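You operate a simulated robot arm through the tools that you are given. There is no shell and no other tool. Be economical: measure what you need, move in short steps, check, and stop when the job is done.

The job below is to be done with a simulated robot arm. You get a single attempt, and the scene is never put back.

JOB
Stack the jar labelled "stars" from the sealer table on top of the jar labelled "hearts". Turn the sealer dial to 7. Take the 30 mm plain mini cake layer from the head end of the long table and leave it on the shelf under the side table. Switch the black rocker switch on. Put one of the cupcakes from the teal tray on the counter top by the fridge. Press the blue button two times. Put one of the small cakes from the purple tray on the head end of the long table. Turn the pressure dial to 30 psi. Take the glass bowl on the middle of the long table and put it away on the far end of the long table. Fetch the chocolate glaze bottle from the far end of the long table and stand it on the white plate there. Put the 42 mm pink mini cake layer from the far end of the long table on the shelf under the sealer table and the 28 mm pink mini cake layer on the top shelf of the trolley. Do these in any order. Set down upright: glaze bottle.

The check looks at the end state, three seconds after you hand in, the way a careful person would. Anything else that was tipped, shoved, dropped, spilled or broken makes it a failure.

ROBOT AND FRAMES
A 6-joint arm with a two-finger parallel gripper on a trunk, on a base that drives. Base frame: it is fixed to the floor where the robot stands at the start and does not move with it; the origin is under the middle of the robot, x ahead of it, y to its left, z up; the surface under the hand at the start is at about z = 780. Lengths are in mm, angles in degrees, forces in N, time in s.
With the tool pointing down near the work surface it reaches from about 380 to 880 mm from the robot's upright axis, wherever it stands. Its first joint turns from -115.0 to 115.0 degrees. Places, roughly: black rocker switch [-2000, -1200, 800]; blue button [200, -4500, 900]; counter top by the fridge [-500, -4800, 900]; cupcake (6x6x4 cm) [-2200, -1100, 800]; far end of the long table [-1500, 2300, 800]; glass bowl (11x12x6 cm) [-1700, 600, 800]; glaze bottle [-1500, 2750, 750]; head end of the long table [-1500, -900, 800]; jar [500, 0, 750]; pink mini cake layer [-1000, 2000, 750]; plain mini cake layer [-1000, -1500, 750]; plate (12x12x1 cm) [-1500, 2700, 800]; pressure dial [-3500, -2600, 900]; sealer dial [400, -700, 800]; shelf under the sealer table [500, 100, 300]; shelf under the side table [500, -3100, 400]; small cake (6x6x3 cm) [-1400, -3100, 800]; top shelf of the trolley [400, 4200, 700]. Payload 3.43 kg.
The tool frame sits at the grasp point between the pads (the TCP): z along the fingers, y along the line on which they close. The tips reach 34 mm beyond it. Largest opening 128 mm; finger width 24, thickness 12; the body of the gripper, 48 by 130 mm, starts 96 mm behind the TCP.
Orientation is told as [roll, pitch, yaw] about the base's x, y, z axes, in that order, counted from this pose: with the fingers straight down and closing along the base's y, the tool's x points along the base's -x, its y along +y and its z along -z.

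CONTROLS
- The arm moves only by the tool nudge_tool. Its argument "targets" is a list of rows, each an object (a shift or turn left out is 0, a gripper value left out holds the last) with "angular": the turn, a rotation vector about the tool's x, y, z in degrees, a list of three; "linear": the shift along the tool's x, y, z in mm, a list of three; "fingers": the closure, from 0 (fully open) to 1 (shut). In form: [{"angular": [rx, ry, rz], "linear": [tx, ty, tz], "fingers": fingers}, ...]. A call has 1 to 8 rows; each row shifts and turns the commanded pose from where the row before left it, along the tool's axes as they then stand. Rows are played at 5 a second. More than 50 mm and 8.6 degrees between two rows, or a gripper value outside its range, and nothing of the call is played. A pose out of reach is approached as far as the arm can. The call stops where the force on the tool passes 40 N (or 10 N more than at its start, if that is more) or the arm is blocked; 0.2 s more then pass. The fingers move at their own pace (about 108 mm/s each) and stop on an object; they squeeze with about 40 N. The grip force told is the motor's: it shows also when the fingers shut on nothing. Time passes only in rows, and 0.2 s behind the last, so rows that do not move let the fingers close. The reply holds the time, the measured pose of the TCP, the force on the tool along the base axes, the opening and the grip force, in the units named above and with some noise, with the torque about the TCP (base axes, N m) and any sound that the robot's microphone picked up.
- Cameras (640 x 400 px; columns grow to the right, rows downward): "scene" is now at [-17.3, 131.9, 1344.5]; the picture's right is [-0.79, -0.62, 0.00], its down [-0.43, 0.55, -0.72] and it looks along [0.44, -0.56, -0.70] (base axes); focal length 214 px, centre (320, 200). "wrist" rides on the gripper at [76, -11, -160] in the tool frame; the picture's right is [0.15, 0.99, 0.00], its down [-0.88, 0.13, -0.46] and it looks along [-0.45, 0.07, 0.89] (tool axes); focal length 234 px, centre (320, 200). There is no depth. A picture from a camera that has moved, and an enlarged one, comes with that camera's place and axes in the base frame and with its lens.
- snapshot(camera): a new picture of that camera. The clock stands still meanwhile.
- move_column(by): slides the trunk up (or, below 0, down) by that many mm; the arm and the scene camera ride with it, the base frame stays. It gives what a move gives, with no picture.
- steer(legs): drives the robot by 1 to 6 legs, each [ahead, turn to the left] in mm and degrees, along the robot's own axes; the way and the turn of a leg run together, so that a leg with both is an arc; at most 1500 mm and 180 degrees a leg. The arm and the cameras ride along, it lands a little off, and it stops where it bumps. It gives what a move gives.
- turn_head(pan, tilt): turns the head with the scene camera to pan (to the left, within 103 degrees either way) and tilt (down, from -29 to 69), counted from straight ahead of the robot. It gives what a move gives.
- close_up(camera, box): a new picture of the part [left, top, right, bottom] of that camera's present view, enlarged. The clock stands still meanwhile.
- hand_in(): hands the job in; it is judged then, once.

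Go step by step. Nothing tells you exact positions but the pictures and the camera data: compare them with the known pose of the tool, close in by small moves and look again before you grip or let go. The budget is 525 turns and 300 pictures, counting those below and the enlarged ones. Unless the task says otherwise, let go and move clear before handing in, and close with one line.

The tools are called after "Emit:" as a command line: name --argument value ..., lists and objects as JSON in quotes. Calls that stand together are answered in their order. nudge_tool: Moves the arm, as the interface text tells. Its arguments: {"type":"object","properties":{"targets":{"type":"array","items":{"type":"object","properties":{"angular":{"type":"array","items":{"type":"number"}},"linear":{"type":"array","items":{"type":"number"}},"fingers":{"type":"number"}}}}},"required":["targets"]} The other tools are called the same way: move_column (by) slides the trunk up or down; steer (legs) drives the base; turn_head (pan, tilt) turns the head that bears the scene camera; snapshot (camera) takes a picture; close_up (camera, box) takes an enlarged picture of a part of a camera's view; hand_in () hands the job in.

At the start:

```text
time: 0.0
tool_pos: [387.4, -64.1, 1187.8]
ee_rot: [0.0, 0.0, 0.0]
ft_force: [-0.6, -0.5, -0.1]
torque: [-0.01, 0.02, 0.01]
width: 128.2
grasp_force: 0.1
trunk travel left (down, up): [-625.0, 165.0]
robot x, y, heading: [-2.6, 1.8, 0.1]
head pan, tilt: [-51.8, 44.3]
```

scene: 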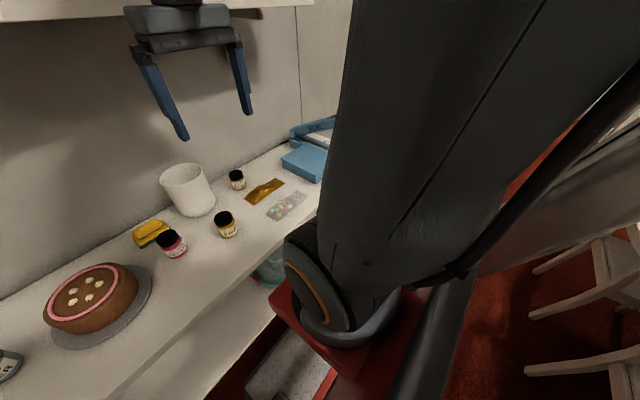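
wrist: 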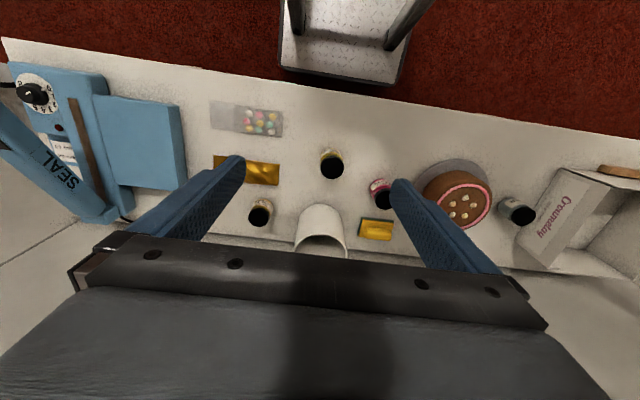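

The sealer table is ahead with several jars (black lids) and the sealer with its dial on the right. I'll zoom in to read the labels.

Emit:
close_up --camera "scene" --box '[130, 150, 300, 270]'

Emit:
close_up --camera "wrist" --box '[220, 90, 420, 240]'

```text
3.33 times, centred on (215, 210) of scene
camera zoom: at [-17.3, 131.9, 1344.5], right [-0.79, -0.62, 0.0], down [-0.43, 0.55, -0.72], along [0.44, -0.56, -0.7], focal length 715 px, centre (670, 167)
```

zoom: 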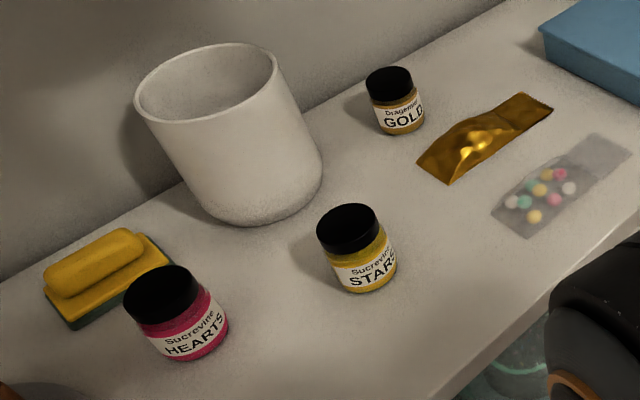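

```text
2.67 times, centred on (320, 165) of wrist
camera zoom: at [312.1, -76.1, 1348.5], right [-0.15, 0.99, 0.0], down [0.88, 0.13, 0.46], along [0.45, 0.07, -0.89], focal length 624 px, centre (320, 293)
```

zoom: 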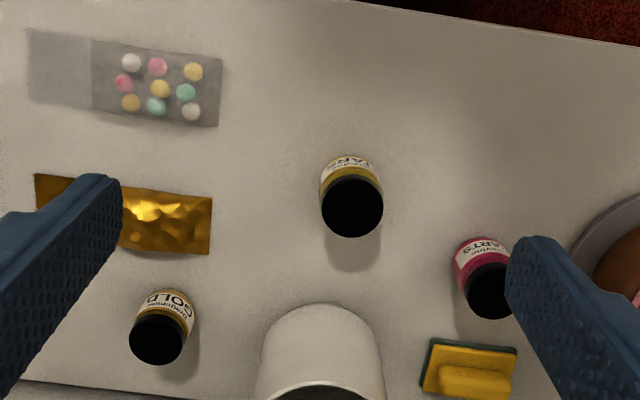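

Stars is the yellow jar near [478,-23], hearts the pink one near [533,115], lids at about z 850. Moving above stars to look more closely.

Emit:
nudge_tool --targets '[{"linear": [-45, 20, 0]}, {"linear": [-45, 20, 0]}, {"linear": [0, 0, 48]}, {"linear": [0, 0, 48]}, {"linear": [0, 0, 48]}, {"linear": [0, 0, 48]}, {"linear": [0, 0, 30], "fingers": 0.25}]'

Emit:
snapshot --camera "wrist"

Emit:
snapshot --camera "scene"

```text
time: 0.5
tool_pos: [430.0, -47.1, 1188.6]
ee_rot: [-0.1, 0.7, -0.3]
ft_force: [-34.3, -11.4, 12.1]
torque: [1.7, -5.12, 0.01]
width: 127.8
grasp_force: 0.1
trunk travel left (down, up): [-625.0, 165.0]
robot x, y, heading: [0.9, -2.9, -0.4]
head pan, tilt: [-51.8, 44.3]
stopped in row 2: the force on the tool passed its limit at 121 N (the readings are from after the stop); the commanded pose is now the measured one
```

```text
295 pictures are left
camera wrist: at [357.7, -56.6, 1350.3], right [-0.14, 0.99, 0.0], down [0.89, 0.13, 0.44], along [0.44, 0.06, -0.9], focal length 234 px, centre (320, 200)
```

wrist: 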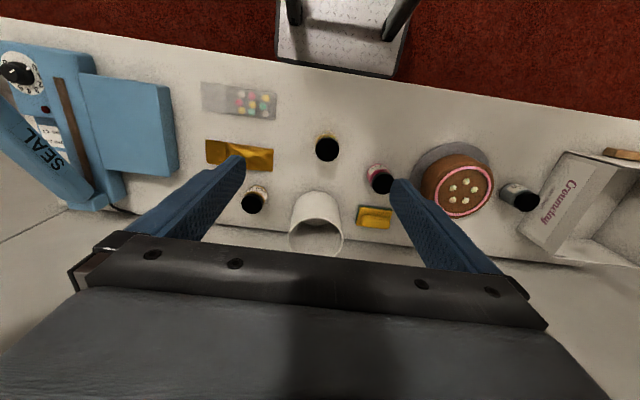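

```text
294 pictures are left
camera scene: at [-20.0, 131.2, 1344.7], right [-0.79, -0.62, 0.0], down [-0.43, 0.55, -0.72], along [0.44, -0.56, -0.7], focal length 214 px, centre (320, 200)
```

scene: 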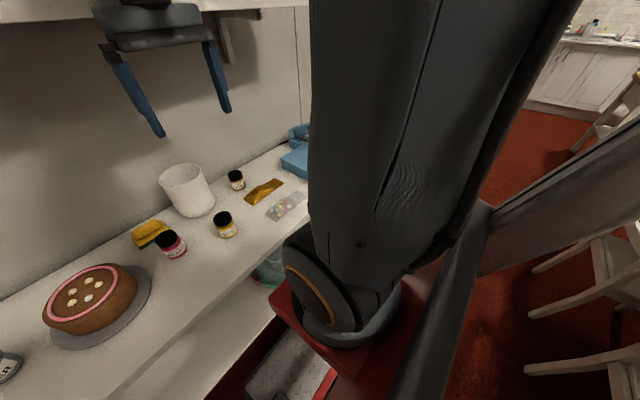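

The hand bumped a wall shelf above the table. I'll back off, lower first, then look at the shelf.

Emit:
nudge_tool --targets '[{"linear": [40, 0, 0]}, {"linear": [0, 0, 48]}, {"linear": [0, 0, 48]}, {"linear": [0, 0, 48]}, {"linear": [0, 0, 48]}]'

Emit:
turn_head --pan -20 --tilt 10

Emit:
snapshot --camera "scene"

```text
time: 1.7
tool_pos: [389.4, -43.3, 995.5]
ee_rot: [-0.1, 0.8, -0.2]
ft_force: [-0.5, -0.4, -1.1]
torque: [-0.01, -0.05, 0.02]
width: 127.9
grasp_force: 0.1
trunk travel left (down, up): [-625.0, 165.0]
robot x, y, heading: [-2.9, 0.9, -0.3]
head pan, tilt: [-51.8, 44.3]
```

```text
time: 2.7
tool_pos: [389.5, -43.2, 997.6]
ee_rot: [-0.2, 0.9, -0.1]
ft_force: [0.5, 0.4, -0.1]
torque: [-0.02, 0.01, 0.0]
width: 128.4
grasp_force: 0.1
trunk travel left (down, up): [-625.0, 165.0]
robot x, y, heading: [-1.1, 0.2, -0.2]
head pan, tilt: [-20.0, 10.0]
```

```text
293 pictures are left
camera scene: at [19.7, 164.3, 1398.4], right [-0.34, -0.94, 0.0], down [-0.16, 0.06, -0.98], along [0.92, -0.34, -0.17], focal length 214 px, centre (320, 200)
```

scene: 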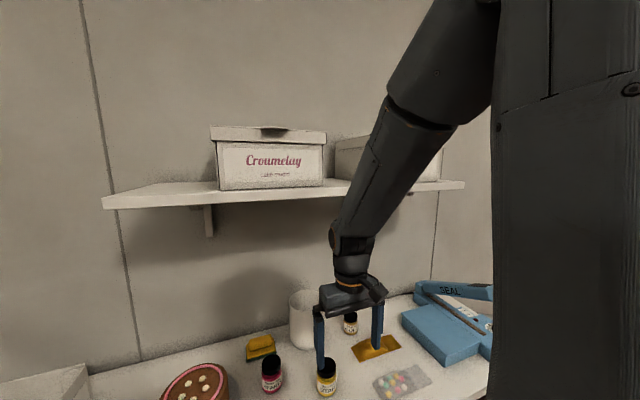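

Shelf underside is about z 1310, so I'll lower the trunk to keep the forearm beneath it.

Emit:
nudge_tool --targets '[{"linear": [0, 0, -45]}, {"linear": [0, 0, -45]}, {"linear": [0, 0, -45]}, {"linear": [0, 0, -45]}]'

Emit:
move_column --by -260

Emit:
turn_head --pan -20 --tilt 25

Emit:
snapshot --camera "scene"

Emit:
snapshot --camera "wrist"

```text
time: 3.7
tool_pos: [394.0, -42.5, 1174.7]
ee_rot: [-0.2, 0.9, -0.3]
ft_force: [0.2, -0.3, 1.1]
torque: [-0.04, 0.02, -0.02]
width: 127.9
grasp_force: 0.1
trunk travel left (down, up): [-625.0, 165.0]
robot x, y, heading: [0.7, -0.1, -0.0]
head pan, tilt: [-20.0, 10.0]
```

```text
time: 6.4
tool_pos: [430.2, -44.2, 915.4]
ee_rot: [-0.1, 1.0, -0.2]
ft_force: [-1.1, 0.5, 0.1]
torque: [0.01, 0.03, -0.02]
width: 127.9
grasp_force: 0.1
trunk travel left (down, up): [-365.0, 425.0]
robot x, y, heading: [1.4, 1.7, -0.1]
head pan, tilt: [-20.0, 10.0]
```

```text
time: 7.1
tool_pos: [431.7, -44.9, 914.8]
ee_rot: [-0.1, 0.9, -0.2]
ft_force: [-0.4, -0.1, 1.0]
torque: [-0.01, 0.02, -0.02]
width: 127.9
grasp_force: 0.1
trunk travel left (down, up): [-365.0, 425.0]
robot x, y, heading: [1.0, -4.2, -0.1]
head pan, tilt: [-20.0, 25.0]
```

```text
292 pictures are left
camera scene: at [91.3, 164.6, 1114.1], right [-0.34, -0.94, 0.0], down [-0.4, 0.14, -0.91], along [0.85, -0.31, -0.42], focal length 214 px, centre (320, 200)
```

scene: 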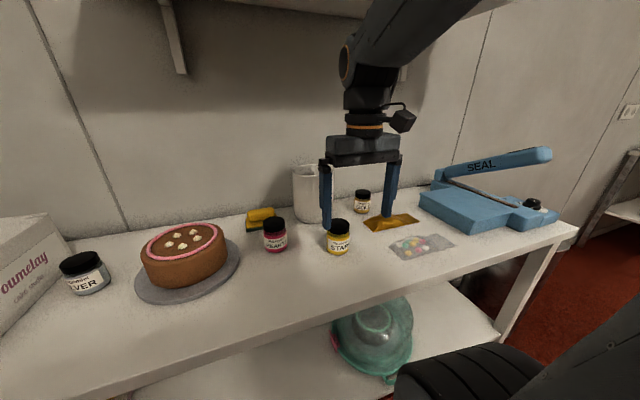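

```text
291 pictures are left
camera wrist: at [358.2, -54.9, 1077.3], right [-0.14, 0.99, 0.0], down [0.89, 0.13, 0.44], along [0.44, 0.06, -0.9], focal length 234 px, centre (320, 200)
```

wrist: 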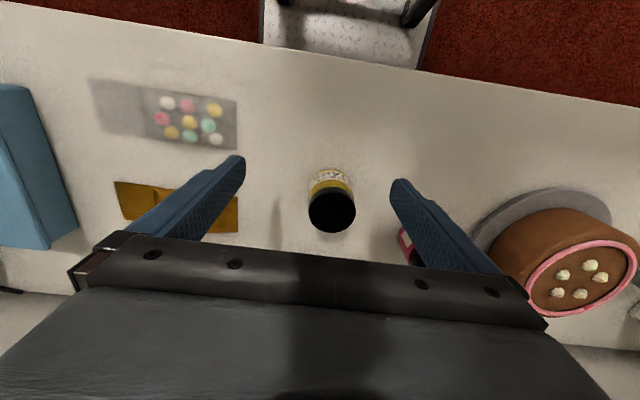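

Stars centre ≈ [482,-26], lid top ≈ z 850. Moving over it and descending around it.

Emit:
nudge_tool --targets '[{"linear": [-45, 18, 0], "fingers": 0.25}, {"linear": [-6, 1, 20]}, {"linear": [0, 0, 0]}]'

Emit:
snapshot --camera "wrist"

Emit:
snapshot --camera "scene"

```text
time: 7.9
tool_pos: [479.1, -26.0, 892.8]
ee_rot: [-0.2, 1.0, -0.2]
ft_force: [-0.2, 0.7, -0.2]
torque: [0.01, 0.0, -0.03]
width: 96.0
grasp_force: 0.0
trunk travel left (down, up): [-365.0, 425.0]
robot x, y, heading: [-2.4, 0.7, -0.3]
head pan, tilt: [-20.0, 25.0]
```

```text
290 pictures are left
camera wrist: at [407.3, -36.1, 1055.9], right [-0.14, 0.99, 0.0], down [0.89, 0.13, 0.44], along [0.44, 0.06, -0.9], focal length 234 px, centre (320, 200)
```

wrist: 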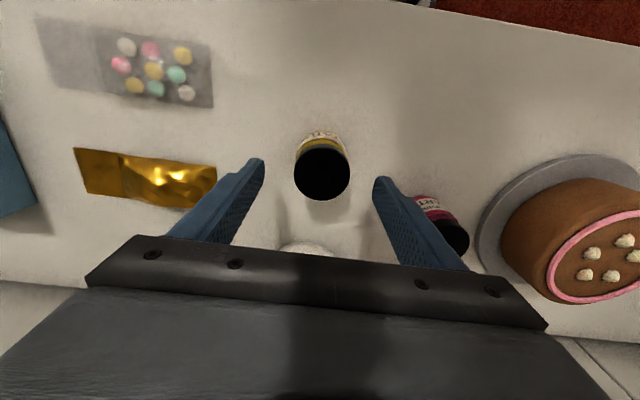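

```text
289 pictures are left
camera scene: at [91.2, 164.6, 1114.1], right [-0.34, -0.94, 0.0], down [-0.4, 0.14, -0.91], along [0.85, -0.31, -0.42], focal length 214 px, centre (320, 200)
```

scene: 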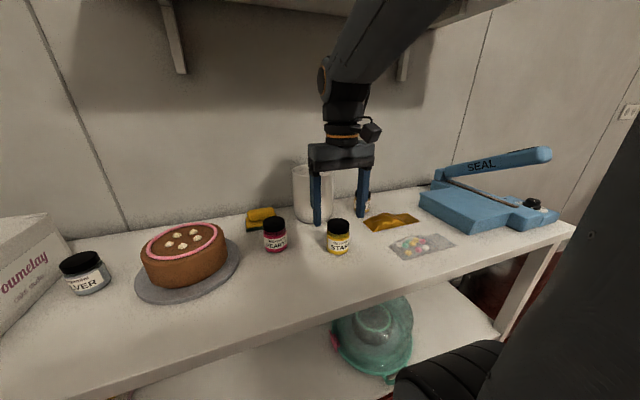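

The jar sits centred between the fingers. Descending and gripping.

Emit:
nudge_tool --targets '[{"linear": [0, 0, 35]}, {"linear": [0, 0, 32]}, {"fingers": 0.8}, {"fingers": 0.8}, {"fingers": 0.8}]'

Emit:
snapshot --camera "scene"

```text
time: 9.1
tool_pos: [479.6, -26.1, 828.1]
ee_rot: [-0.2, 0.9, -0.3]
ft_force: [-0.4, -0.5, 0.2]
torque: [0.0, 0.02, 0.04]
width: 54.8
grasp_force: 40.1
trunk travel left (down, up): [-365.0, 425.0]
robot x, y, heading: [2.0, -0.0, -0.0]
head pan, tilt: [-20.0, 25.0]
```

```text
288 pictures are left
camera scene: at [91.3, 164.6, 1114.1], right [-0.34, -0.94, 0.0], down [-0.4, 0.14, -0.91], along [0.85, -0.31, -0.42], focal length 214 px, centre (320, 200)
```

scene: 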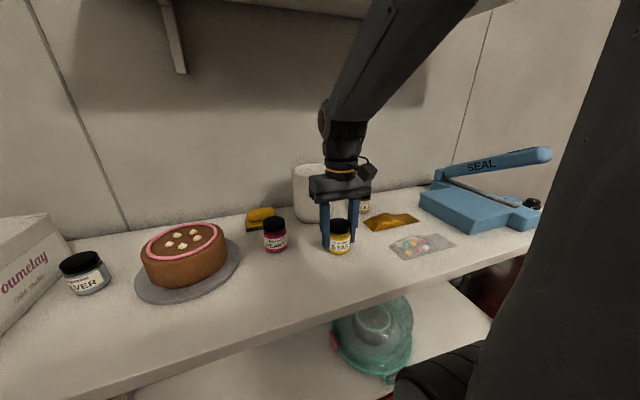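

Gripped at 54.8 mm. Lifting and moving beside hearts to measure it.

Emit:
nudge_tool --targets '[{"linear": [0, 0, -40]}, {"linear": [0, 0, -40]}, {"linear": [0, 0, -30]}, {"linear": [0, 45, 0]}, {"linear": [0, 45, 0]}, {"linear": [0, 0, 0]}]'

Emit:
snapshot --camera "wrist"

Emit:
snapshot --camera "scene"

```text
time: 10.5
tool_pos: [483.7, 64.9, 937.8]
ee_rot: [-0.3, 0.9, -0.3]
ft_force: [-0.3, -0.8, -0.2]
torque: [-0.01, 0.02, 0.0]
width: 25.6
grasp_force: 0.0
trunk travel left (down, up): [-365.0, 425.0]
robot x, y, heading: [0.4, 0.6, -0.3]
head pan, tilt: [-20.0, 25.0]
```

```text
287 pictures are left
camera wrist: at [409.9, 55.1, 1100.6], right [-0.14, 0.99, 0.0], down [0.89, 0.13, 0.44], along [0.44, 0.06, -0.9], focal length 234 px, centre (320, 200)
```

wrist: 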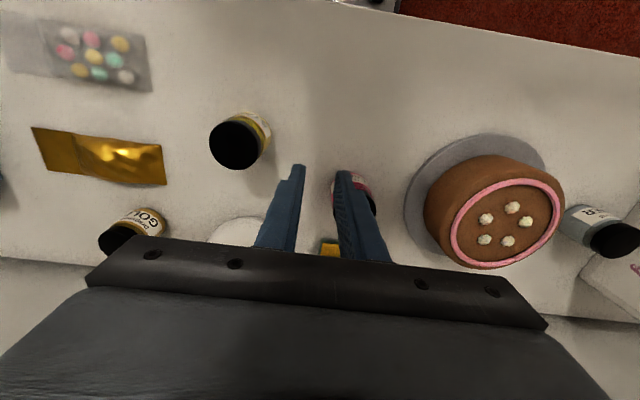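

```text
286 pictures are left
camera scene: at [91.3, 164.6, 1114.1], right [-0.34, -0.94, 0.0], down [-0.4, 0.15, -0.91], along [0.85, -0.31, -0.42], focal length 214 px, centre (320, 200)
```

scene: 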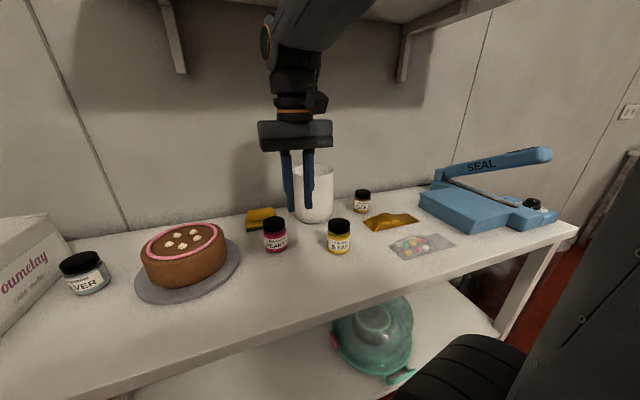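

The jar slipped out on lifting; it still stands where it was. I'll measure it more precisely before re-gripping.

Emit:
close_up --camera "scene" --box '[250, 190, 370, 265]'

Emit:
close_up --camera "wrist" --box '[190, 90, 350, 190]'

```text
5.33 times, centred on (310, 228) of scene
camera zoom: at [91.3, 164.6, 1114.1], right [-0.34, -0.94, 0.0], down [-0.4, 0.15, -0.91], along [0.85, -0.31, -0.42], focal length 1144 px, centre (373, 53)
```

zoom: 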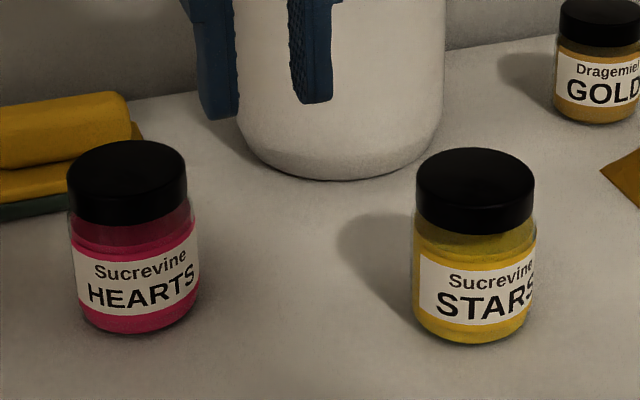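

```text
4.00 times, centred on (270, 140) of wrist
camera zoom: at [409.9, 55.1, 1100.6], right [-0.14, 0.99, 0.0], down [0.89, 0.13, 0.44], along [0.44, 0.06, -0.9], focal length 937 px, centre (520, 440)
```

zoom: 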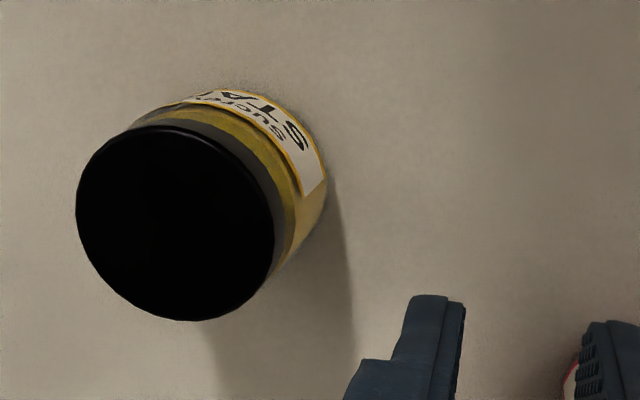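

The jar's centre is confirmed at about [478,-24], body 55 mm. I'll grip again, inspect, and lift slowly.

Emit:
nudge_tool --targets '[{"linear": [0, -45, 0], "fingers": 0.25}, {"linear": [4, -44, 0]}, {"linear": [0, 0, 40]}, {"linear": [0, 0, 40]}, {"linear": [0, 0, 33]}, {"fingers": 1.0}, {"fingers": 1.0}, {"fingers": 1.0}]'

Emit:
snapshot --camera "wrist"

Emit:
close_up --camera "scene" --box '[250, 150, 410, 270]'

```text
time: 12.3
tool_pos: [475.4, -26.2, 822.6]
ee_rot: [-0.1, 0.9, -0.2]
ft_force: [1.2, -0.7, 0.2]
torque: [-0.01, -0.03, -0.01]
width: 54.9
grasp_force: 40.3
trunk travel left (down, up): [-365.0, 425.0]
robot x, y, heading: [1.3, 0.2, 0.1]
head pan, tilt: [-20.0, 25.0]
```

```text
283 pictures are left
camera wrist: at [402.8, -36.3, 985.7], right [-0.14, 0.99, 0.0], down [0.89, 0.13, 0.44], along [0.44, 0.06, -0.9], focal length 234 px, centre (320, 200)
```

wrist: 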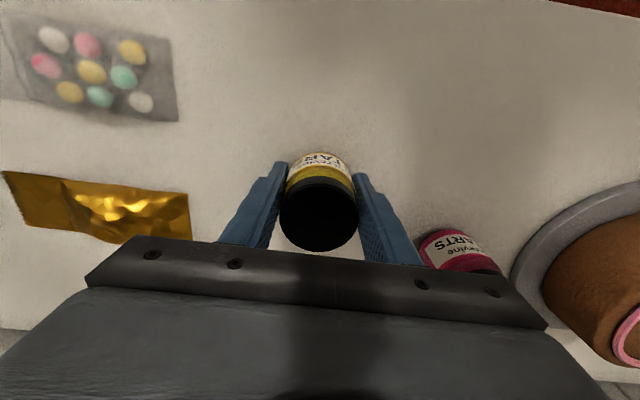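

```text
3.33 times, centred on (330, 210) of scene
camera zoom: at [91.3, 164.6, 1114.1], right [-0.34, -0.94, 0.0], down [-0.4, 0.14, -0.91], along [0.85, -0.31, -0.42], focal length 715 px, centre (287, 167)
```

zoom: 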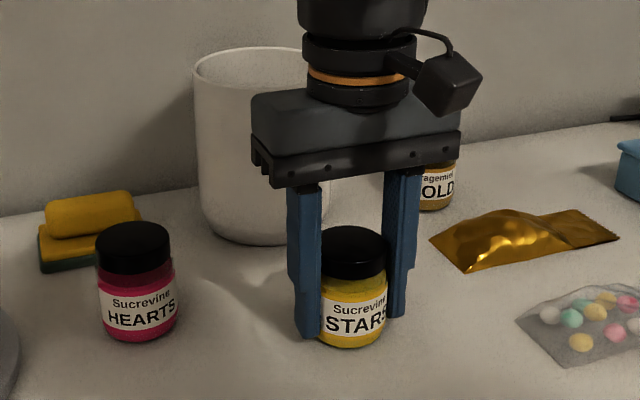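

The grip looks well centred. Lifting gently.

Emit:
nudge_tool --targets '[{"linear": [0, 0, -3]}, {"linear": [0, 0, -5]}, {"linear": [0, 0, -7]}, {"linear": [0, 0, -10]}]'

Emit:
close_up --camera "scene" --box '[250, 150, 410, 270]'

```text
time: 13.3
tool_pos: [477.7, -24.6, 849.5]
ee_rot: [-0.2, 0.9, -0.3]
ft_force: [-0.3, -1.1, -1.4]
torque: [-0.04, 0.01, -0.02]
width: 54.7
grasp_force: 40.3
trunk travel left (down, up): [-365.0, 425.0]
robot x, y, heading: [-1.2, 0.5, -0.0]
head pan, tilt: [-20.0, 25.0]
```

```text
3.33 times, centred on (330, 210) of scene
camera zoom: at [91.3, 164.6, 1114.1], right [-0.34, -0.94, 0.0], down [-0.4, 0.14, -0.91], along [0.85, -0.31, -0.42], focal length 715 px, centre (287, 167)
```

zoom: 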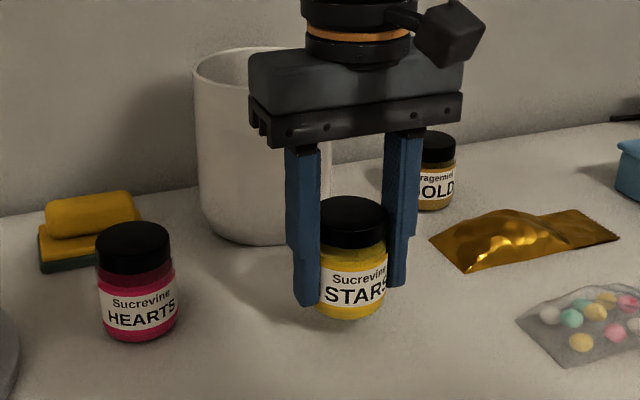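

Held this time. Continuing up smoothly.

Emit:
nudge_tool --targets '[{"linear": [0, 0, -12]}, {"linear": [0, 0, -15]}, {"linear": [0, 0, -18]}, {"linear": [0, 0, -18]}, {"linear": [0, 0, -14]}, {"linear": [0, 0, -8]}]'

Emit:
nudge_tool --targets '[{"linear": [-4, 8, 0]}, {"linear": [-8, 16, 0]}, {"linear": [-8, 20, 0]}, {"linear": [-8, 20, 0]}, {"linear": [-8, 20, 0]}, {"linear": [-8, 20, 0]}, {"linear": [-6, 14, 0]}, {"linear": [-4, 8, 0]}]'

Emit:
close_up --camera "scene" --box '[200, 120, 360, 270]'

Emit:
snapshot --camera "wrist"

```text
time: 14.7
tool_pos: [480.5, -25.6, 933.7]
ee_rot: [-0.2, 0.9, -0.2]
ft_force: [-0.1, -0.5, -2.1]
torque: [-0.04, 0.01, 0.02]
width: 54.6
grasp_force: 39.7
trunk travel left (down, up): [-365.0, 425.0]
robot x, y, heading: [0.6, 3.3, -0.2]
head pan, tilt: [-20.0, 25.0]
```

```text
time: 16.5
tool_pos: [533.0, 102.3, 932.3]
ee_rot: [-0.2, 1.0, -0.2]
ft_force: [-0.3, 0.0, -1.0]
torque: [-0.01, -0.04, 0.0]
width: 54.6
grasp_force: 40.4
trunk travel left (down, up): [-365.0, 425.0]
robot x, y, heading: [-0.8, -1.3, -0.2]
head pan, tilt: [-20.0, 25.0]
```

```text
2.67 times, centred on (280, 195) of scene
camera zoom: at [91.3, 164.6, 1114.1], right [-0.34, -0.94, 0.0], down [-0.4, 0.15, -0.91], along [0.85, -0.31, -0.42], focal length 572 px, centre (427, 213)
```

zoom: 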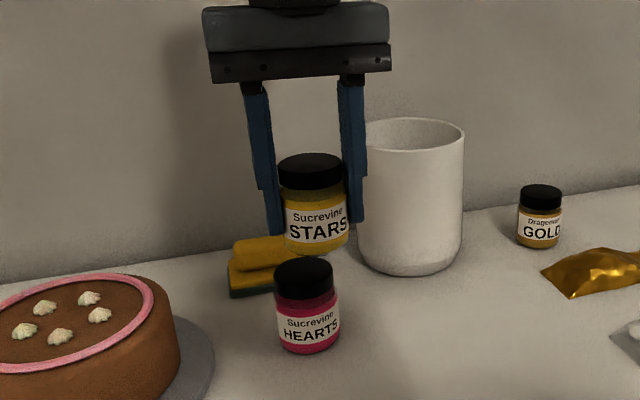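

```text
279 pictures are left
camera wrist: at [459.8, 91.3, 1094.5], right [-0.14, 0.99, 0.0], down [0.89, 0.13, 0.44], along [0.44, 0.06, -0.9], focal length 234 px, centre (320, 200)
```

wrist: 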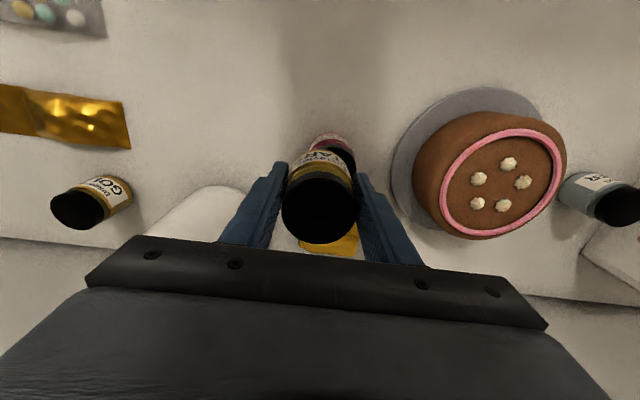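

The jar is creeping slowly downward in the fingers, so I'll go without delay: shift 14 mm to align with hearts (≈[532,117]).

Emit:
nudge_tool --targets '[{"linear": [0, 5, 0]}, {"linear": [0, 6, 0]}, {"linear": [0, 4, 0]}, {"linear": [0, 0, 0]}]'

Emit:
close_up --camera "scene" --box '[220, 150, 340, 265]'

Emit:
snapshot --camera "wrist"

```text
time: 17.5
tool_pos: [533.9, 116.7, 931.7]
ee_rot: [-0.2, 0.8, -0.2]
ft_force: [0.7, 0.0, -0.8]
torque: [-0.02, 0.03, -0.01]
width: 54.9
grasp_force: 40.2
trunk travel left (down, up): [-365.0, 425.0]
robot x, y, heading: [-0.2, -2.5, -0.3]
head pan, tilt: [-20.0, 25.0]
```

```text
3.48 times, centred on (280, 208) of scene
camera zoom: at [91.3, 164.6, 1114.1], right [-0.34, -0.94, 0.0], down [-0.4, 0.14, -0.91], along [0.85, -0.31, -0.42], focal length 746 px, centre (459, 174)
```

zoom: 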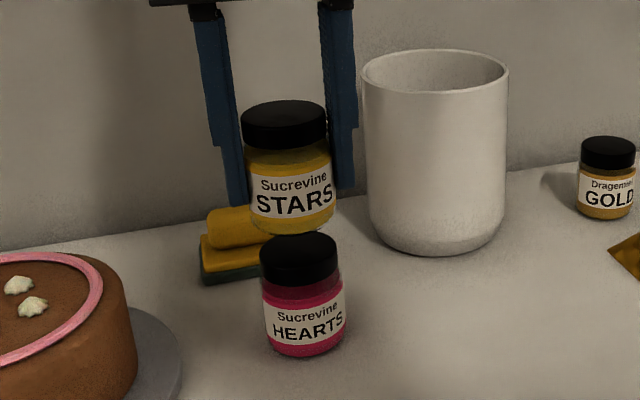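

```text
277 pictures are left
camera wrist: at [460.5, 106.1, 1094.8], right [-0.14, 0.99, 0.0], down [0.89, 0.13, 0.44], along [0.44, 0.06, -0.9], focal length 234 px, centre (320, 200)
```

wrist: 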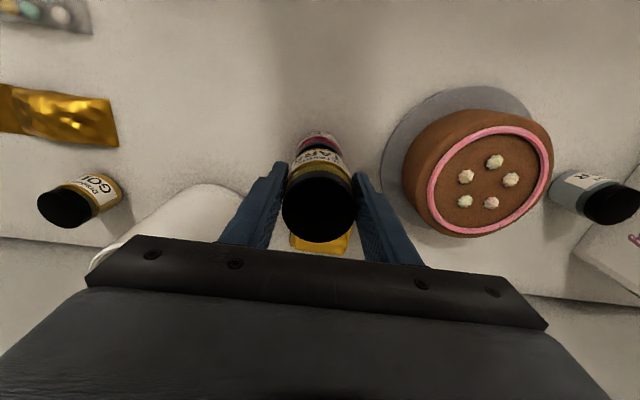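

Aligned within a couple of mm. Lowering in small steps.

Emit:
nudge_tool --targets '[{"linear": [0, 0, 5]}, {"linear": [0, 0, 6]}, {"linear": [0, 0, 5]}, {"linear": [0, 0, 3]}, {"linear": [0, 0, 2]}]'

Emit:
close_up --camera "scene" --box '[220, 150, 340, 265]'

```text
time: 18.7
tool_pos: [532.5, 115.4, 911.4]
ee_rot: [-0.1, 0.9, -0.2]
ft_force: [-0.4, -0.4, -0.7]
torque: [-0.02, -0.01, 0.03]
width: 55.0
grasp_force: 39.6
trunk travel left (down, up): [-365.0, 425.0]
robot x, y, heading: [-1.0, 4.0, -0.0]
head pan, tilt: [-20.0, 25.0]
```

```text
3.48 times, centred on (280, 208) of scene
camera zoom: at [91.3, 164.6, 1114.1], right [-0.34, -0.94, 0.0], down [-0.4, 0.14, -0.91], along [0.85, -0.31, -0.42], focal length 746 px, centre (459, 174)
```

zoom: 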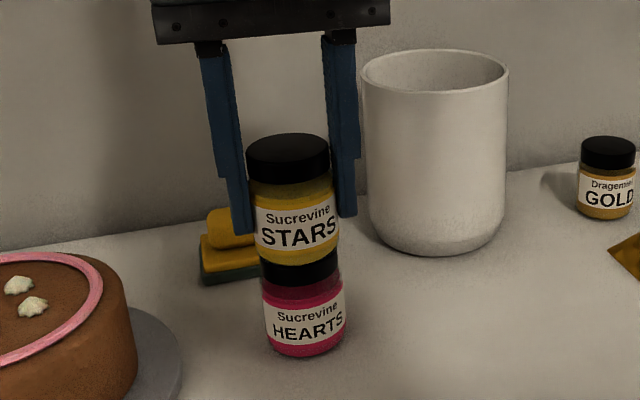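

About 3 mm left; lowering slowly.

Emit:
nudge_tool --targets '[{"linear": [0, 0, 2]}, {"linear": [0, 0, 1]}, {"linear": [0, 0, 1]}]'

Emit:
nudge_tool --targets '[{"linear": [0, 0, 1]}, {"linear": [0, 0, 1]}]'

Emit:
close_up --camera "scene" --box '[240, 180, 320, 260]'

```text
time: 19.5
tool_pos: [531.8, 116.4, 908.6]
ee_rot: [-0.2, 0.7, -0.1]
ft_force: [1.3, -1.1, 21.3]
torque: [-0.2, -0.29, -0.06]
width: 55.0
grasp_force: 40.4
trunk travel left (down, up): [-365.0, 425.0]
robot x, y, heading: [-1.0, -1.9, -0.1]
head pan, tilt: [-20.0, 25.0]
```

```text
time: 20.1
tool_pos: [531.3, 116.3, 905.7]
ee_rot: [-0.2, 0.9, -0.2]
ft_force: [3.2, 1.9, 18.7]
torque: [0.43, -0.44, -0.07]
width: 55.0
grasp_force: 39.8
trunk travel left (down, up): [-365.0, 425.0]
robot x, y, heading: [-1.0, 3.5, -0.3]
head pan, tilt: [-20.0, 25.0]
```

```text
5.00 times, centred on (280, 220) of scene
camera zoom: at [91.0, 164.5, 1114.1], right [-0.34, -0.94, 0.0], down [-0.4, 0.14, -0.91], along [0.85, -0.31, -0.42], focal length 1072 px, centre (520, 100)
```

zoom: 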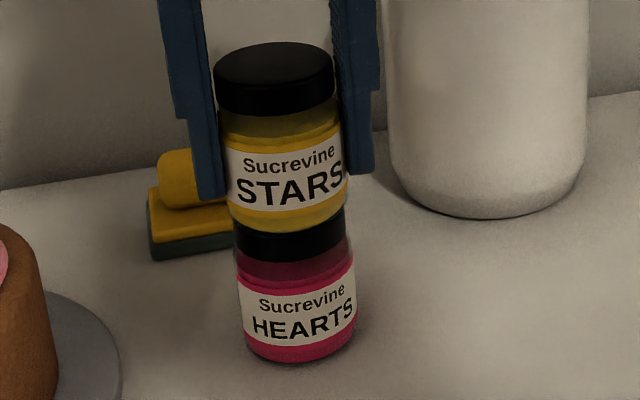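

Contact is felt. Opening the fingers and rising straight up.

Emit:
nudge_tool --targets '[{"fingers": 0.5}, {"fingers": 0.4}, {"fingers": 0.3}]'

Emit:
close_up --camera "scene" --box '[240, 160, 340, 260]'

Emit:
close_up --camera "wrist" --box '[220, 100, 420, 260]'

```text
time: 20.9
tool_pos: [532.6, 115.4, 905.9]
ee_rot: [-0.2, 1.0, -0.2]
ft_force: [0.2, 0.3, 0.0]
torque: [0.03, 0.0, 0.02]
width: 89.3
grasp_force: 0.1
trunk travel left (down, up): [-365.0, 425.0]
robot x, y, heading: [-2.9, 1.8, 0.0]
head pan, tilt: [-20.0, 25.0]
```

```text
4.00 times, centred on (290, 210) of scene
camera zoom: at [91.3, 164.6, 1114.0], right [-0.34, -0.94, 0.0], down [-0.4, 0.14, -0.91], along [0.85, -0.31, -0.42], focal length 858 px, centre (440, 160)
```

zoom: 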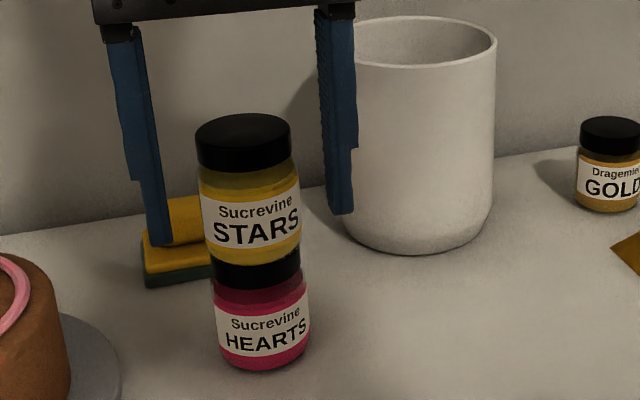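

```text
2.50 times, centred on (320, 180) of wrist
camera zoom: at [459.7, 105.7, 1068.1], right [-0.14, 0.99, 0.0], down [0.89, 0.13, 0.44], along [0.44, 0.06, -0.9], focal length 585 px, centre (320, 250)
```

zoom: 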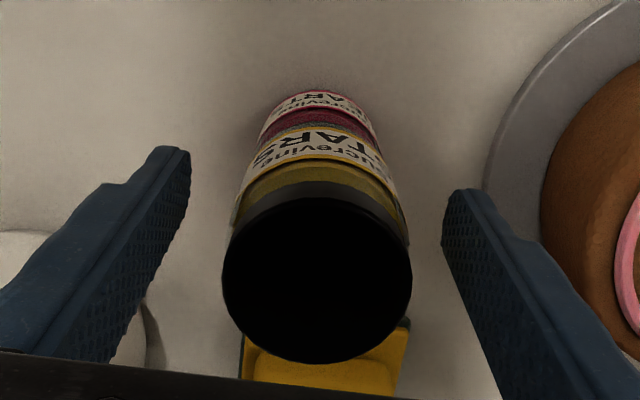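

The stack stands well. Retreating up and back, then looking at the sealer dial.

Emit:
nudge_tool --targets '[{"linear": [0, 0, -20]}, {"linear": [0, 0, -35]}, {"linear": [0, 0, -35]}, {"linear": [45, -10, 0]}, {"linear": [45, -20, 0]}, {"linear": [30, -40, 0]}, {"linear": [0, -45, 0]}]'

Emit:
turn_head --pan -65 --tilt 30

Emit:
snapshot --camera "scene"

Emit:
close_up --camera "wrist" --box '[0, 30, 240, 180]'

```text
time: 22.5
tool_pos: [443.3, 1.1, 996.8]
ee_rot: [-0.2, 1.1, -0.3]
ft_force: [0.2, -0.1, -0.2]
torque: [0.0, 0.05, 0.0]
width: 89.8
grasp_force: 0.0
out of reach, approached as far as the arm can: row 6, 7
trunk travel left (down, up): [-365.0, 425.0]
robot x, y, heading: [0.2, -1.7, -0.2]
head pan, tilt: [-20.0, 25.0]
```

```text
time: 23.6
tool_pos: [444.4, 3.1, 996.2]
ee_rot: [-0.3, 1.2, -0.3]
ft_force: [0.2, 0.1, -0.5]
torque: [-0.05, 0.0, 0.0]
width: 89.7
grasp_force: 0.1
trunk travel left (down, up): [-365.0, 425.0]
robot x, y, heading: [4.5, 3.8, -0.0]
head pan, tilt: [-65.0, 30.0]
```

```text
272 pictures are left
camera scene: at [42.9, 114.2, 1106.1], right [-0.91, -0.42, 0.0], down [-0.21, 0.45, -0.87], along [0.37, -0.79, -0.5], focal length 214 px, centre (320, 200)
```

scene: 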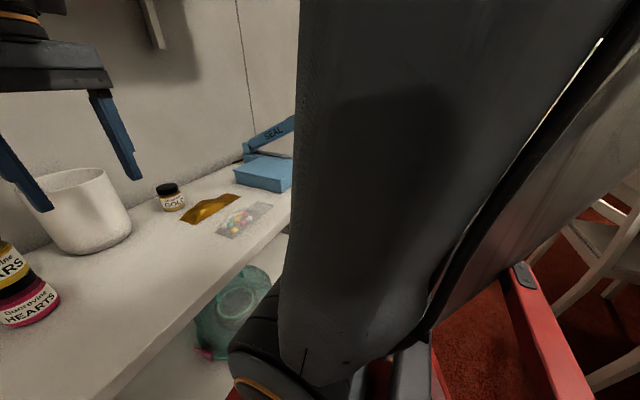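

```text
2.67 times, centred on (120, 105) of wrist
camera zoom: at [371.7, -7.8, 1158.7], right [-0.14, 0.99, 0.0], down [0.89, 0.13, 0.44], along [0.43, 0.06, -0.9], focal length 624 px, centre (853, 453)
```

zoom: 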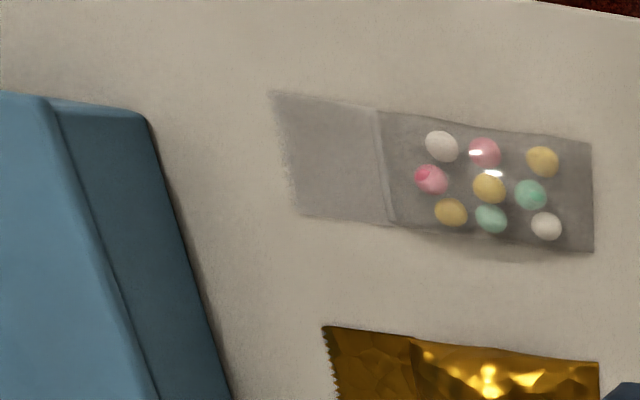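

The trunk blocks the head's view to the right. I'll swing the arm over toward the dial and look with the wrist camera.

Emit:
nudge_tool --targets '[{"linear": [0, -48, 0]}, {"linear": [0, -48, 0]}, {"linear": [0, -48, 0]}, {"linear": [0, -48, 0]}, {"linear": [0, -48, 0]}, {"linear": [0, -48, 0]}, {"linear": [0, -48, 0]}, {"linear": [0, -48, 0]}]'

Emit:
nudge_tool --targets '[{"linear": [0, -40, 0]}, {"linear": [0, -40, 0]}, {"linear": [0, 0, 0]}]'

Emit:
snapshot --camera "wrist"

Emit:
snapshot --camera "scene"

```text
time: 25.4
tool_pos: [443.7, -379.0, 998.0]
ee_rot: [-0.2, 1.0, -0.2]
ft_force: [0.4, -0.7, 0.4]
torque: [-0.08, -0.01, -0.01]
width: 89.7
grasp_force: 0.0
trunk travel left (down, up): [-365.0, 425.0]
robot x, y, heading: [-2.7, 0.6, 0.0]
head pan, tilt: [-65.0, 30.0]
```

```text
time: 26.2
tool_pos: [445.2, -459.8, 998.5]
ee_rot: [-0.2, 0.9, -0.2]
ft_force: [-0.2, -0.5, 0.2]
torque: [0.01, -0.02, 0.01]
width: 89.5
grasp_force: 0.0
trunk travel left (down, up): [-365.0, 425.0]
robot x, y, heading: [0.9, 0.7, -0.3]
head pan, tilt: [-65.0, 30.0]
```

```text
270 pictures are left
camera wrist: at [371.9, -469.7, 1160.3], right [-0.14, 0.99, 0.0], down [0.89, 0.13, 0.44], along [0.44, 0.06, -0.9], focal length 234 px, centre (320, 200)
```

wrist: 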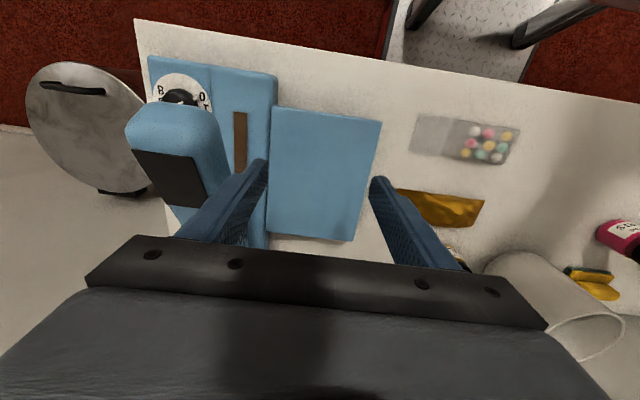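

```text
269 pictures are left
camera scene: at [42.8, 114.1, 1106.1], right [-0.91, -0.42, 0.0], down [-0.21, 0.45, -0.87], along [0.37, -0.79, -0.5], focal length 214 px, centre (320, 200)
```

scene: 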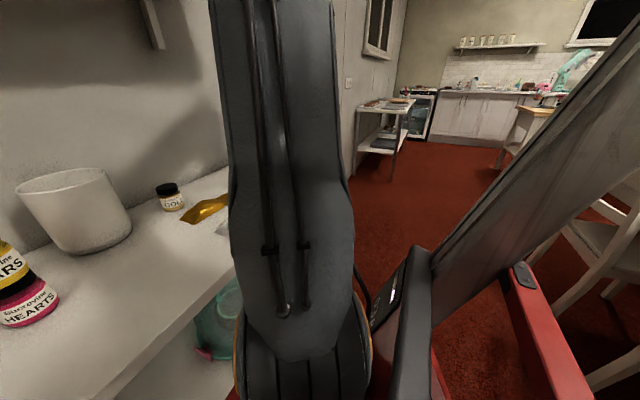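

The sealer's raised lever end is close to the dial (about z 990). I'll bring the arm back, raise it, and drive along the table to work at the dial from straight in front.

Emit:
nudge_tool --targets '[{"linear": [0, 48, 0]}, {"linear": [0, 48, 0]}, {"linear": [0, 48, 0]}, {"linear": [0, 48, 0]}, {"linear": [0, 48, 0]}, {"linear": [0, 48, 0]}, {"linear": [0, 48, 0]}, {"linear": [0, 48, 0]}]'

Emit:
move_column --by 180

Emit:
turn_head --pan 0 --tilt 35

Emit:
steer --legs '[[0, -90]]'

Emit:
snapshot --camera "scene"

```text
time: 28.1
tool_pos: [443.5, -73.4, 998.9]
ee_rot: [-0.2, 1.0, -0.2]
ft_force: [-0.3, 0.4, 0.6]
torque: [0.01, 0.01, 0.01]
width: 89.9
grasp_force: 0.1
trunk travel left (down, up): [-365.0, 425.0]
robot x, y, heading: [-2.1, 2.5, -0.2]
head pan, tilt: [-65.0, 30.0]
```

```text
time: 30.1
tool_pos: [443.2, -74.5, 1178.3]
ee_rot: [-0.3, 0.8, -0.2]
ft_force: [-21.8, 0.4, -4.9]
torque: [-0.11, -3.41, 0.03]
width: 89.5
grasp_force: 0.0
trunk travel left (down, up): [-545.0, 245.0]
robot x, y, heading: [-2.0, -2.2, 0.1]
head pan, tilt: [-65.0, 30.0]
```

```text
time: 31.4
tool_pos: [443.3, -73.9, 1177.2]
ee_rot: [-0.2, 0.8, -0.1]
ft_force: [-14.7, 0.4, 9.9]
torque: [-0.03, -2.71, 0.06]
width: 89.6
grasp_force: 0.0
trunk travel left (down, up): [-545.0, 245.0]
robot x, y, heading: [-3.4, -1.4, -0.1]
head pan, tilt: [0.0, 35.0]
```

```text
time: 35.6
tool_pos: [-60.5, -446.4, 1177.1]
ee_rot: [-0.2, 1.0, -88.5]
ft_force: [-0.1, -0.2, -1.0]
torque: [-0.01, 0.0, -0.01]
width: 89.5
grasp_force: 0.2
trunk travel left (down, up): [-545.0, 245.0]
robot x, y, heading: [1.2, 0.3, -88.5]
head pan, tilt: [0.0, 35.0]
```

```text
268 pictures are left
camera scene: at [196.3, -35.4, 1278.3], right [-1.0, -0.03, 0.0], down [-0.02, 0.57, -0.82], along [0.02, -0.82, -0.57], focal length 214 px, centre (320, 200)
```

scene: 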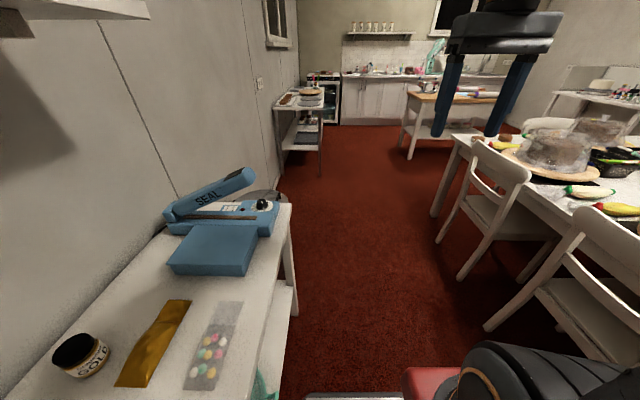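

I now see the sealer from here; zooming on the dial and lever.

Emit:
close_up --camera "scene" --box '[150, 150, 310, 250]'

```text
4.00 times, centred on (230, 200) of scene
camera zoom: at [196.3, -35.4, 1278.3], right [-1.0, -0.03, 0.0], down [-0.02, 0.57, -0.82], along [0.02, -0.82, -0.57], focal length 858 px, centre (680, 200)
```

zoom: 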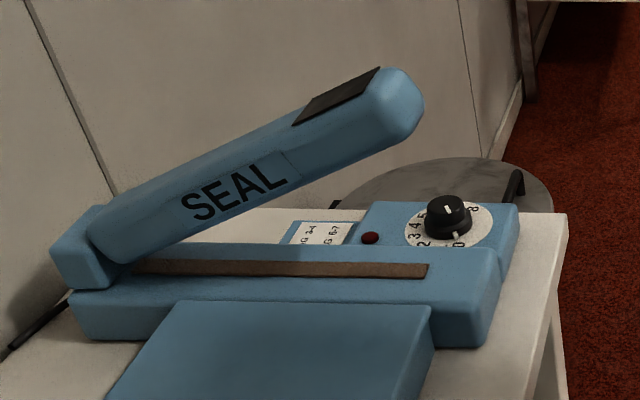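

Dial is flat on top at the front corner, about [412,-641]. Driving along and turning to face it.

Emit:
move_column --by -40

Emit:
steer --legs '[[690, 0], [0, 88]]'

Emit:
turn_head --pan 0 --tilt 45

Emit:
snapshot --camera "scene"

Emit:
snapshot --camera "wrist"

```text
time: 36.4
tool_pos: [-59.8, -446.6, 1137.0]
ee_rot: [-0.2, 0.9, -88.3]
ft_force: [0.0, 0.0, 0.8]
torque: [0.0, 0.0, 0.03]
width: 89.6
grasp_force: 0.0
trunk travel left (down, up): [-505.0, 285.0]
robot x, y, heading: [1.0, 3.5, -88.3]
head pan, tilt: [0.0, 35.0]
```

```text
time: 42.0
tool_pos: [190.8, -1111.8, 1137.9]
ee_rot: [-0.3, 0.8, -58.0]
ft_force: [-0.1, -0.5, 0.5]
torque: [0.0, -0.01, -0.02]
width: 89.5
grasp_force: 0.0
trunk travel left (down, up): [-505.0, 285.0]
robot x, y, heading: [13.1, -694.0, -58.1]
head pan, tilt: [0.0, 35.0]
stopped in leg 2: the robot was blocked; the commanded pose is now the measured one
```

```text
time: 42.7
tool_pos: [190.1, -1110.0, 1137.0]
ee_rot: [-0.2, 0.7, -57.9]
ft_force: [0.4, -0.2, -0.2]
torque: [0.0, 0.01, 0.01]
width: 89.7
grasp_force: 0.1
trunk travel left (down, up): [-505.0, 285.0]
robot x, y, heading: [17.5, -693.8, -58.3]
head pan, tilt: [0.0, 45.0]
```

```text
266 pictures are left
camera scene: at [206.7, -630.8, 1223.5], right [-0.85, -0.53, 0.0], down [-0.37, 0.6, -0.71], along [0.37, -0.6, -0.71], focal length 214 px, centre (320, 200)
```

scene: 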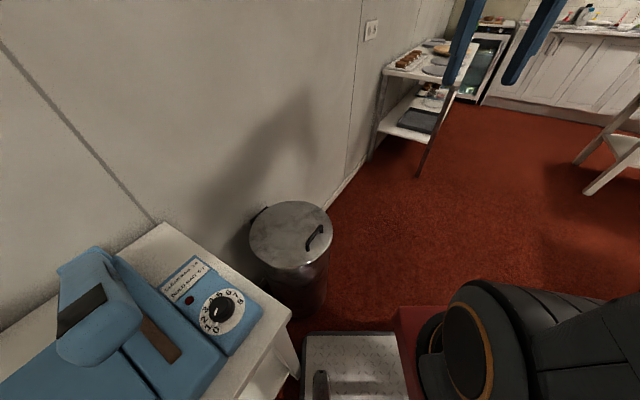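

```text
265 pictures are left
camera wrist: at [143.2, -1054.0, 1299.9], right [0.76, 0.65, 0.0], down [0.58, -0.68, 0.44], along [0.29, -0.34, -0.9], focal length 234 px, centre (320, 200)
```

wrist: 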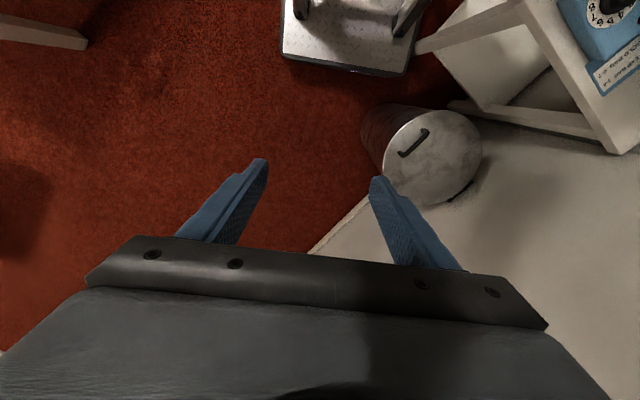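

The base's front plate met the table leg; the dial is reachable from here anyway. Backing off slightly and looking at the dial.

Emit:
steer --legs '[[-80, 0]]'

Emit:
turn_head --pan 40 --tilt 50

Emit:
snapshot --camera "scene"

```text
time: 43.7
tool_pos: [147.4, -1040.5, 1136.9]
ee_rot: [-0.2, 0.7, -57.9]
ft_force: [-0.4, 0.0, 0.5]
torque: [0.0, -0.01, 0.02]
width: 90.0
grasp_force: 0.1
trunk travel left (down, up): [-505.0, 285.0]
robot x, y, heading: [-26.6, -628.8, -58.2]
head pan, tilt: [0.0, 45.0]
```

```text
time: 44.8
tool_pos: [148.9, -1040.7, 1137.8]
ee_rot: [-0.1, 0.8, -57.9]
ft_force: [-0.2, -0.5, 0.7]
torque: [-0.03, -0.04, -0.04]
width: 89.4
grasp_force: 0.1
trunk travel left (down, up): [-505.0, 285.0]
robot x, y, heading: [-28.3, -625.7, -57.9]
head pan, tilt: [40.0, 50.0]
```

```text
264 pictures are left
camera scene: at [193.6, -516.1, 1216.6], right [-0.31, -0.95, 0.0], down [-0.73, 0.24, -0.64], along [0.61, -0.2, -0.77], focal length 214 px, centre (320, 200)
```

scene: 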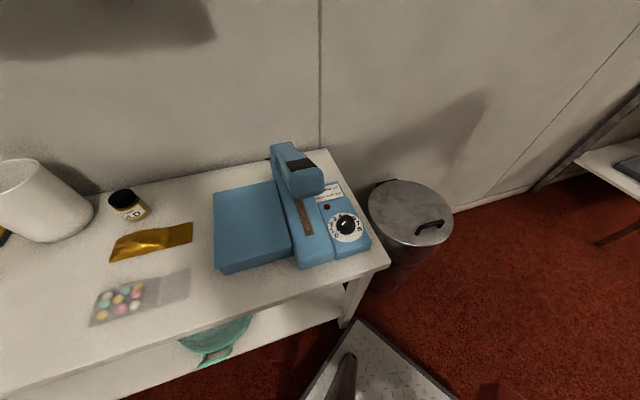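

Emit:
close_up --camera "scene" --box '[300, 170, 380, 260]'

```text
4.44 times, centred on (340, 215) of scene
camera zoom: at [193.6, -516.1, 1216.6], right [-0.31, -0.95, 0.0], down [-0.73, 0.24, -0.64], along [0.61, -0.2, -0.77], focal length 953 px, centre (231, 133)
```

zoom: 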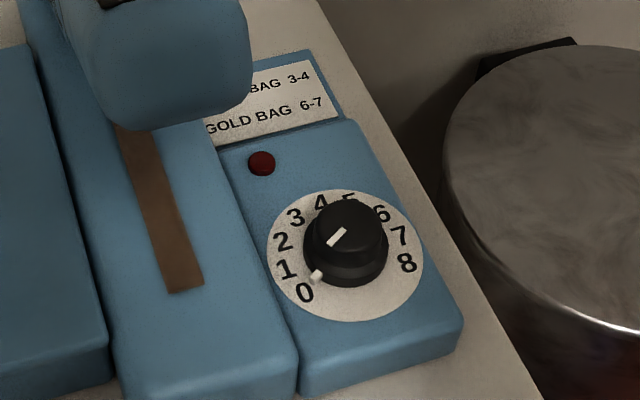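

The pointer is at 0; numbers run clockwise ~30° apiece, so 7 is ~210° clockwise. I'll swing the hand over the dial (staying above the lever) and look down.

Emit:
nudge_tool --targets '[{"linear": [2.5, 47, 0], "angular": [0, 0, -6]}, {"linear": [2.5, 47, 0], "angular": [0, 0, -6]}, {"linear": [2.5, 47, 0], "angular": [0, 0, -6]}, {"linear": [2.5, 47, 0], "angular": [0, 0, -6]}, {"linear": [2.5, 47, 0], "angular": [0, 0, -6]}, {"linear": [2.5, 47, 0], "angular": [0, 0, -6]}, {"linear": [2.5, 47, 0], "angular": [0, 0, -6]}, {"linear": [2.5, 47, 0], "angular": [0, 0, -6]}]'

Emit:
snapshot --camera "wrist"

```text
time: 46.6
tool_pos: [350.8, -738.9, 1138.2]
ee_rot: [0.5, 0.6, -10.0]
ft_force: [0.3, -0.2, -0.4]
torque: [0.01, -0.02, -0.03]
width: 89.6
grasp_force: 0.2
trunk travel left (down, up): [-505.0, 285.0]
robot x, y, heading: [-24.9, -627.7, -58.0]
head pan, tilt: [40.0, 50.0]
```

```text
262 pictures are left
camera wrist: at [276.5, -738.3, 1301.1], right [0.03, 1.0, 0.01], down [0.89, -0.03, 0.45], along [0.45, 0.0, -0.9], focal length 234 px, centre (320, 200)
```

wrist: 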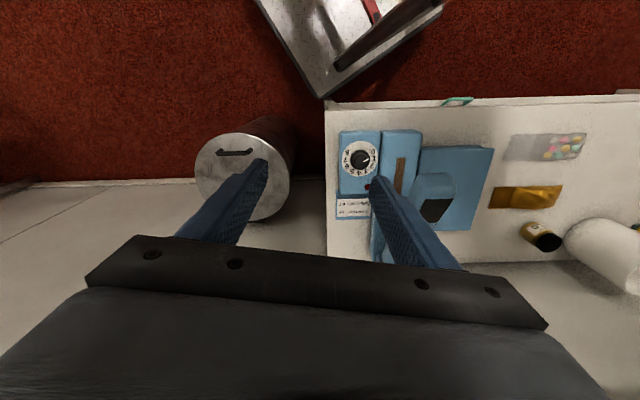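

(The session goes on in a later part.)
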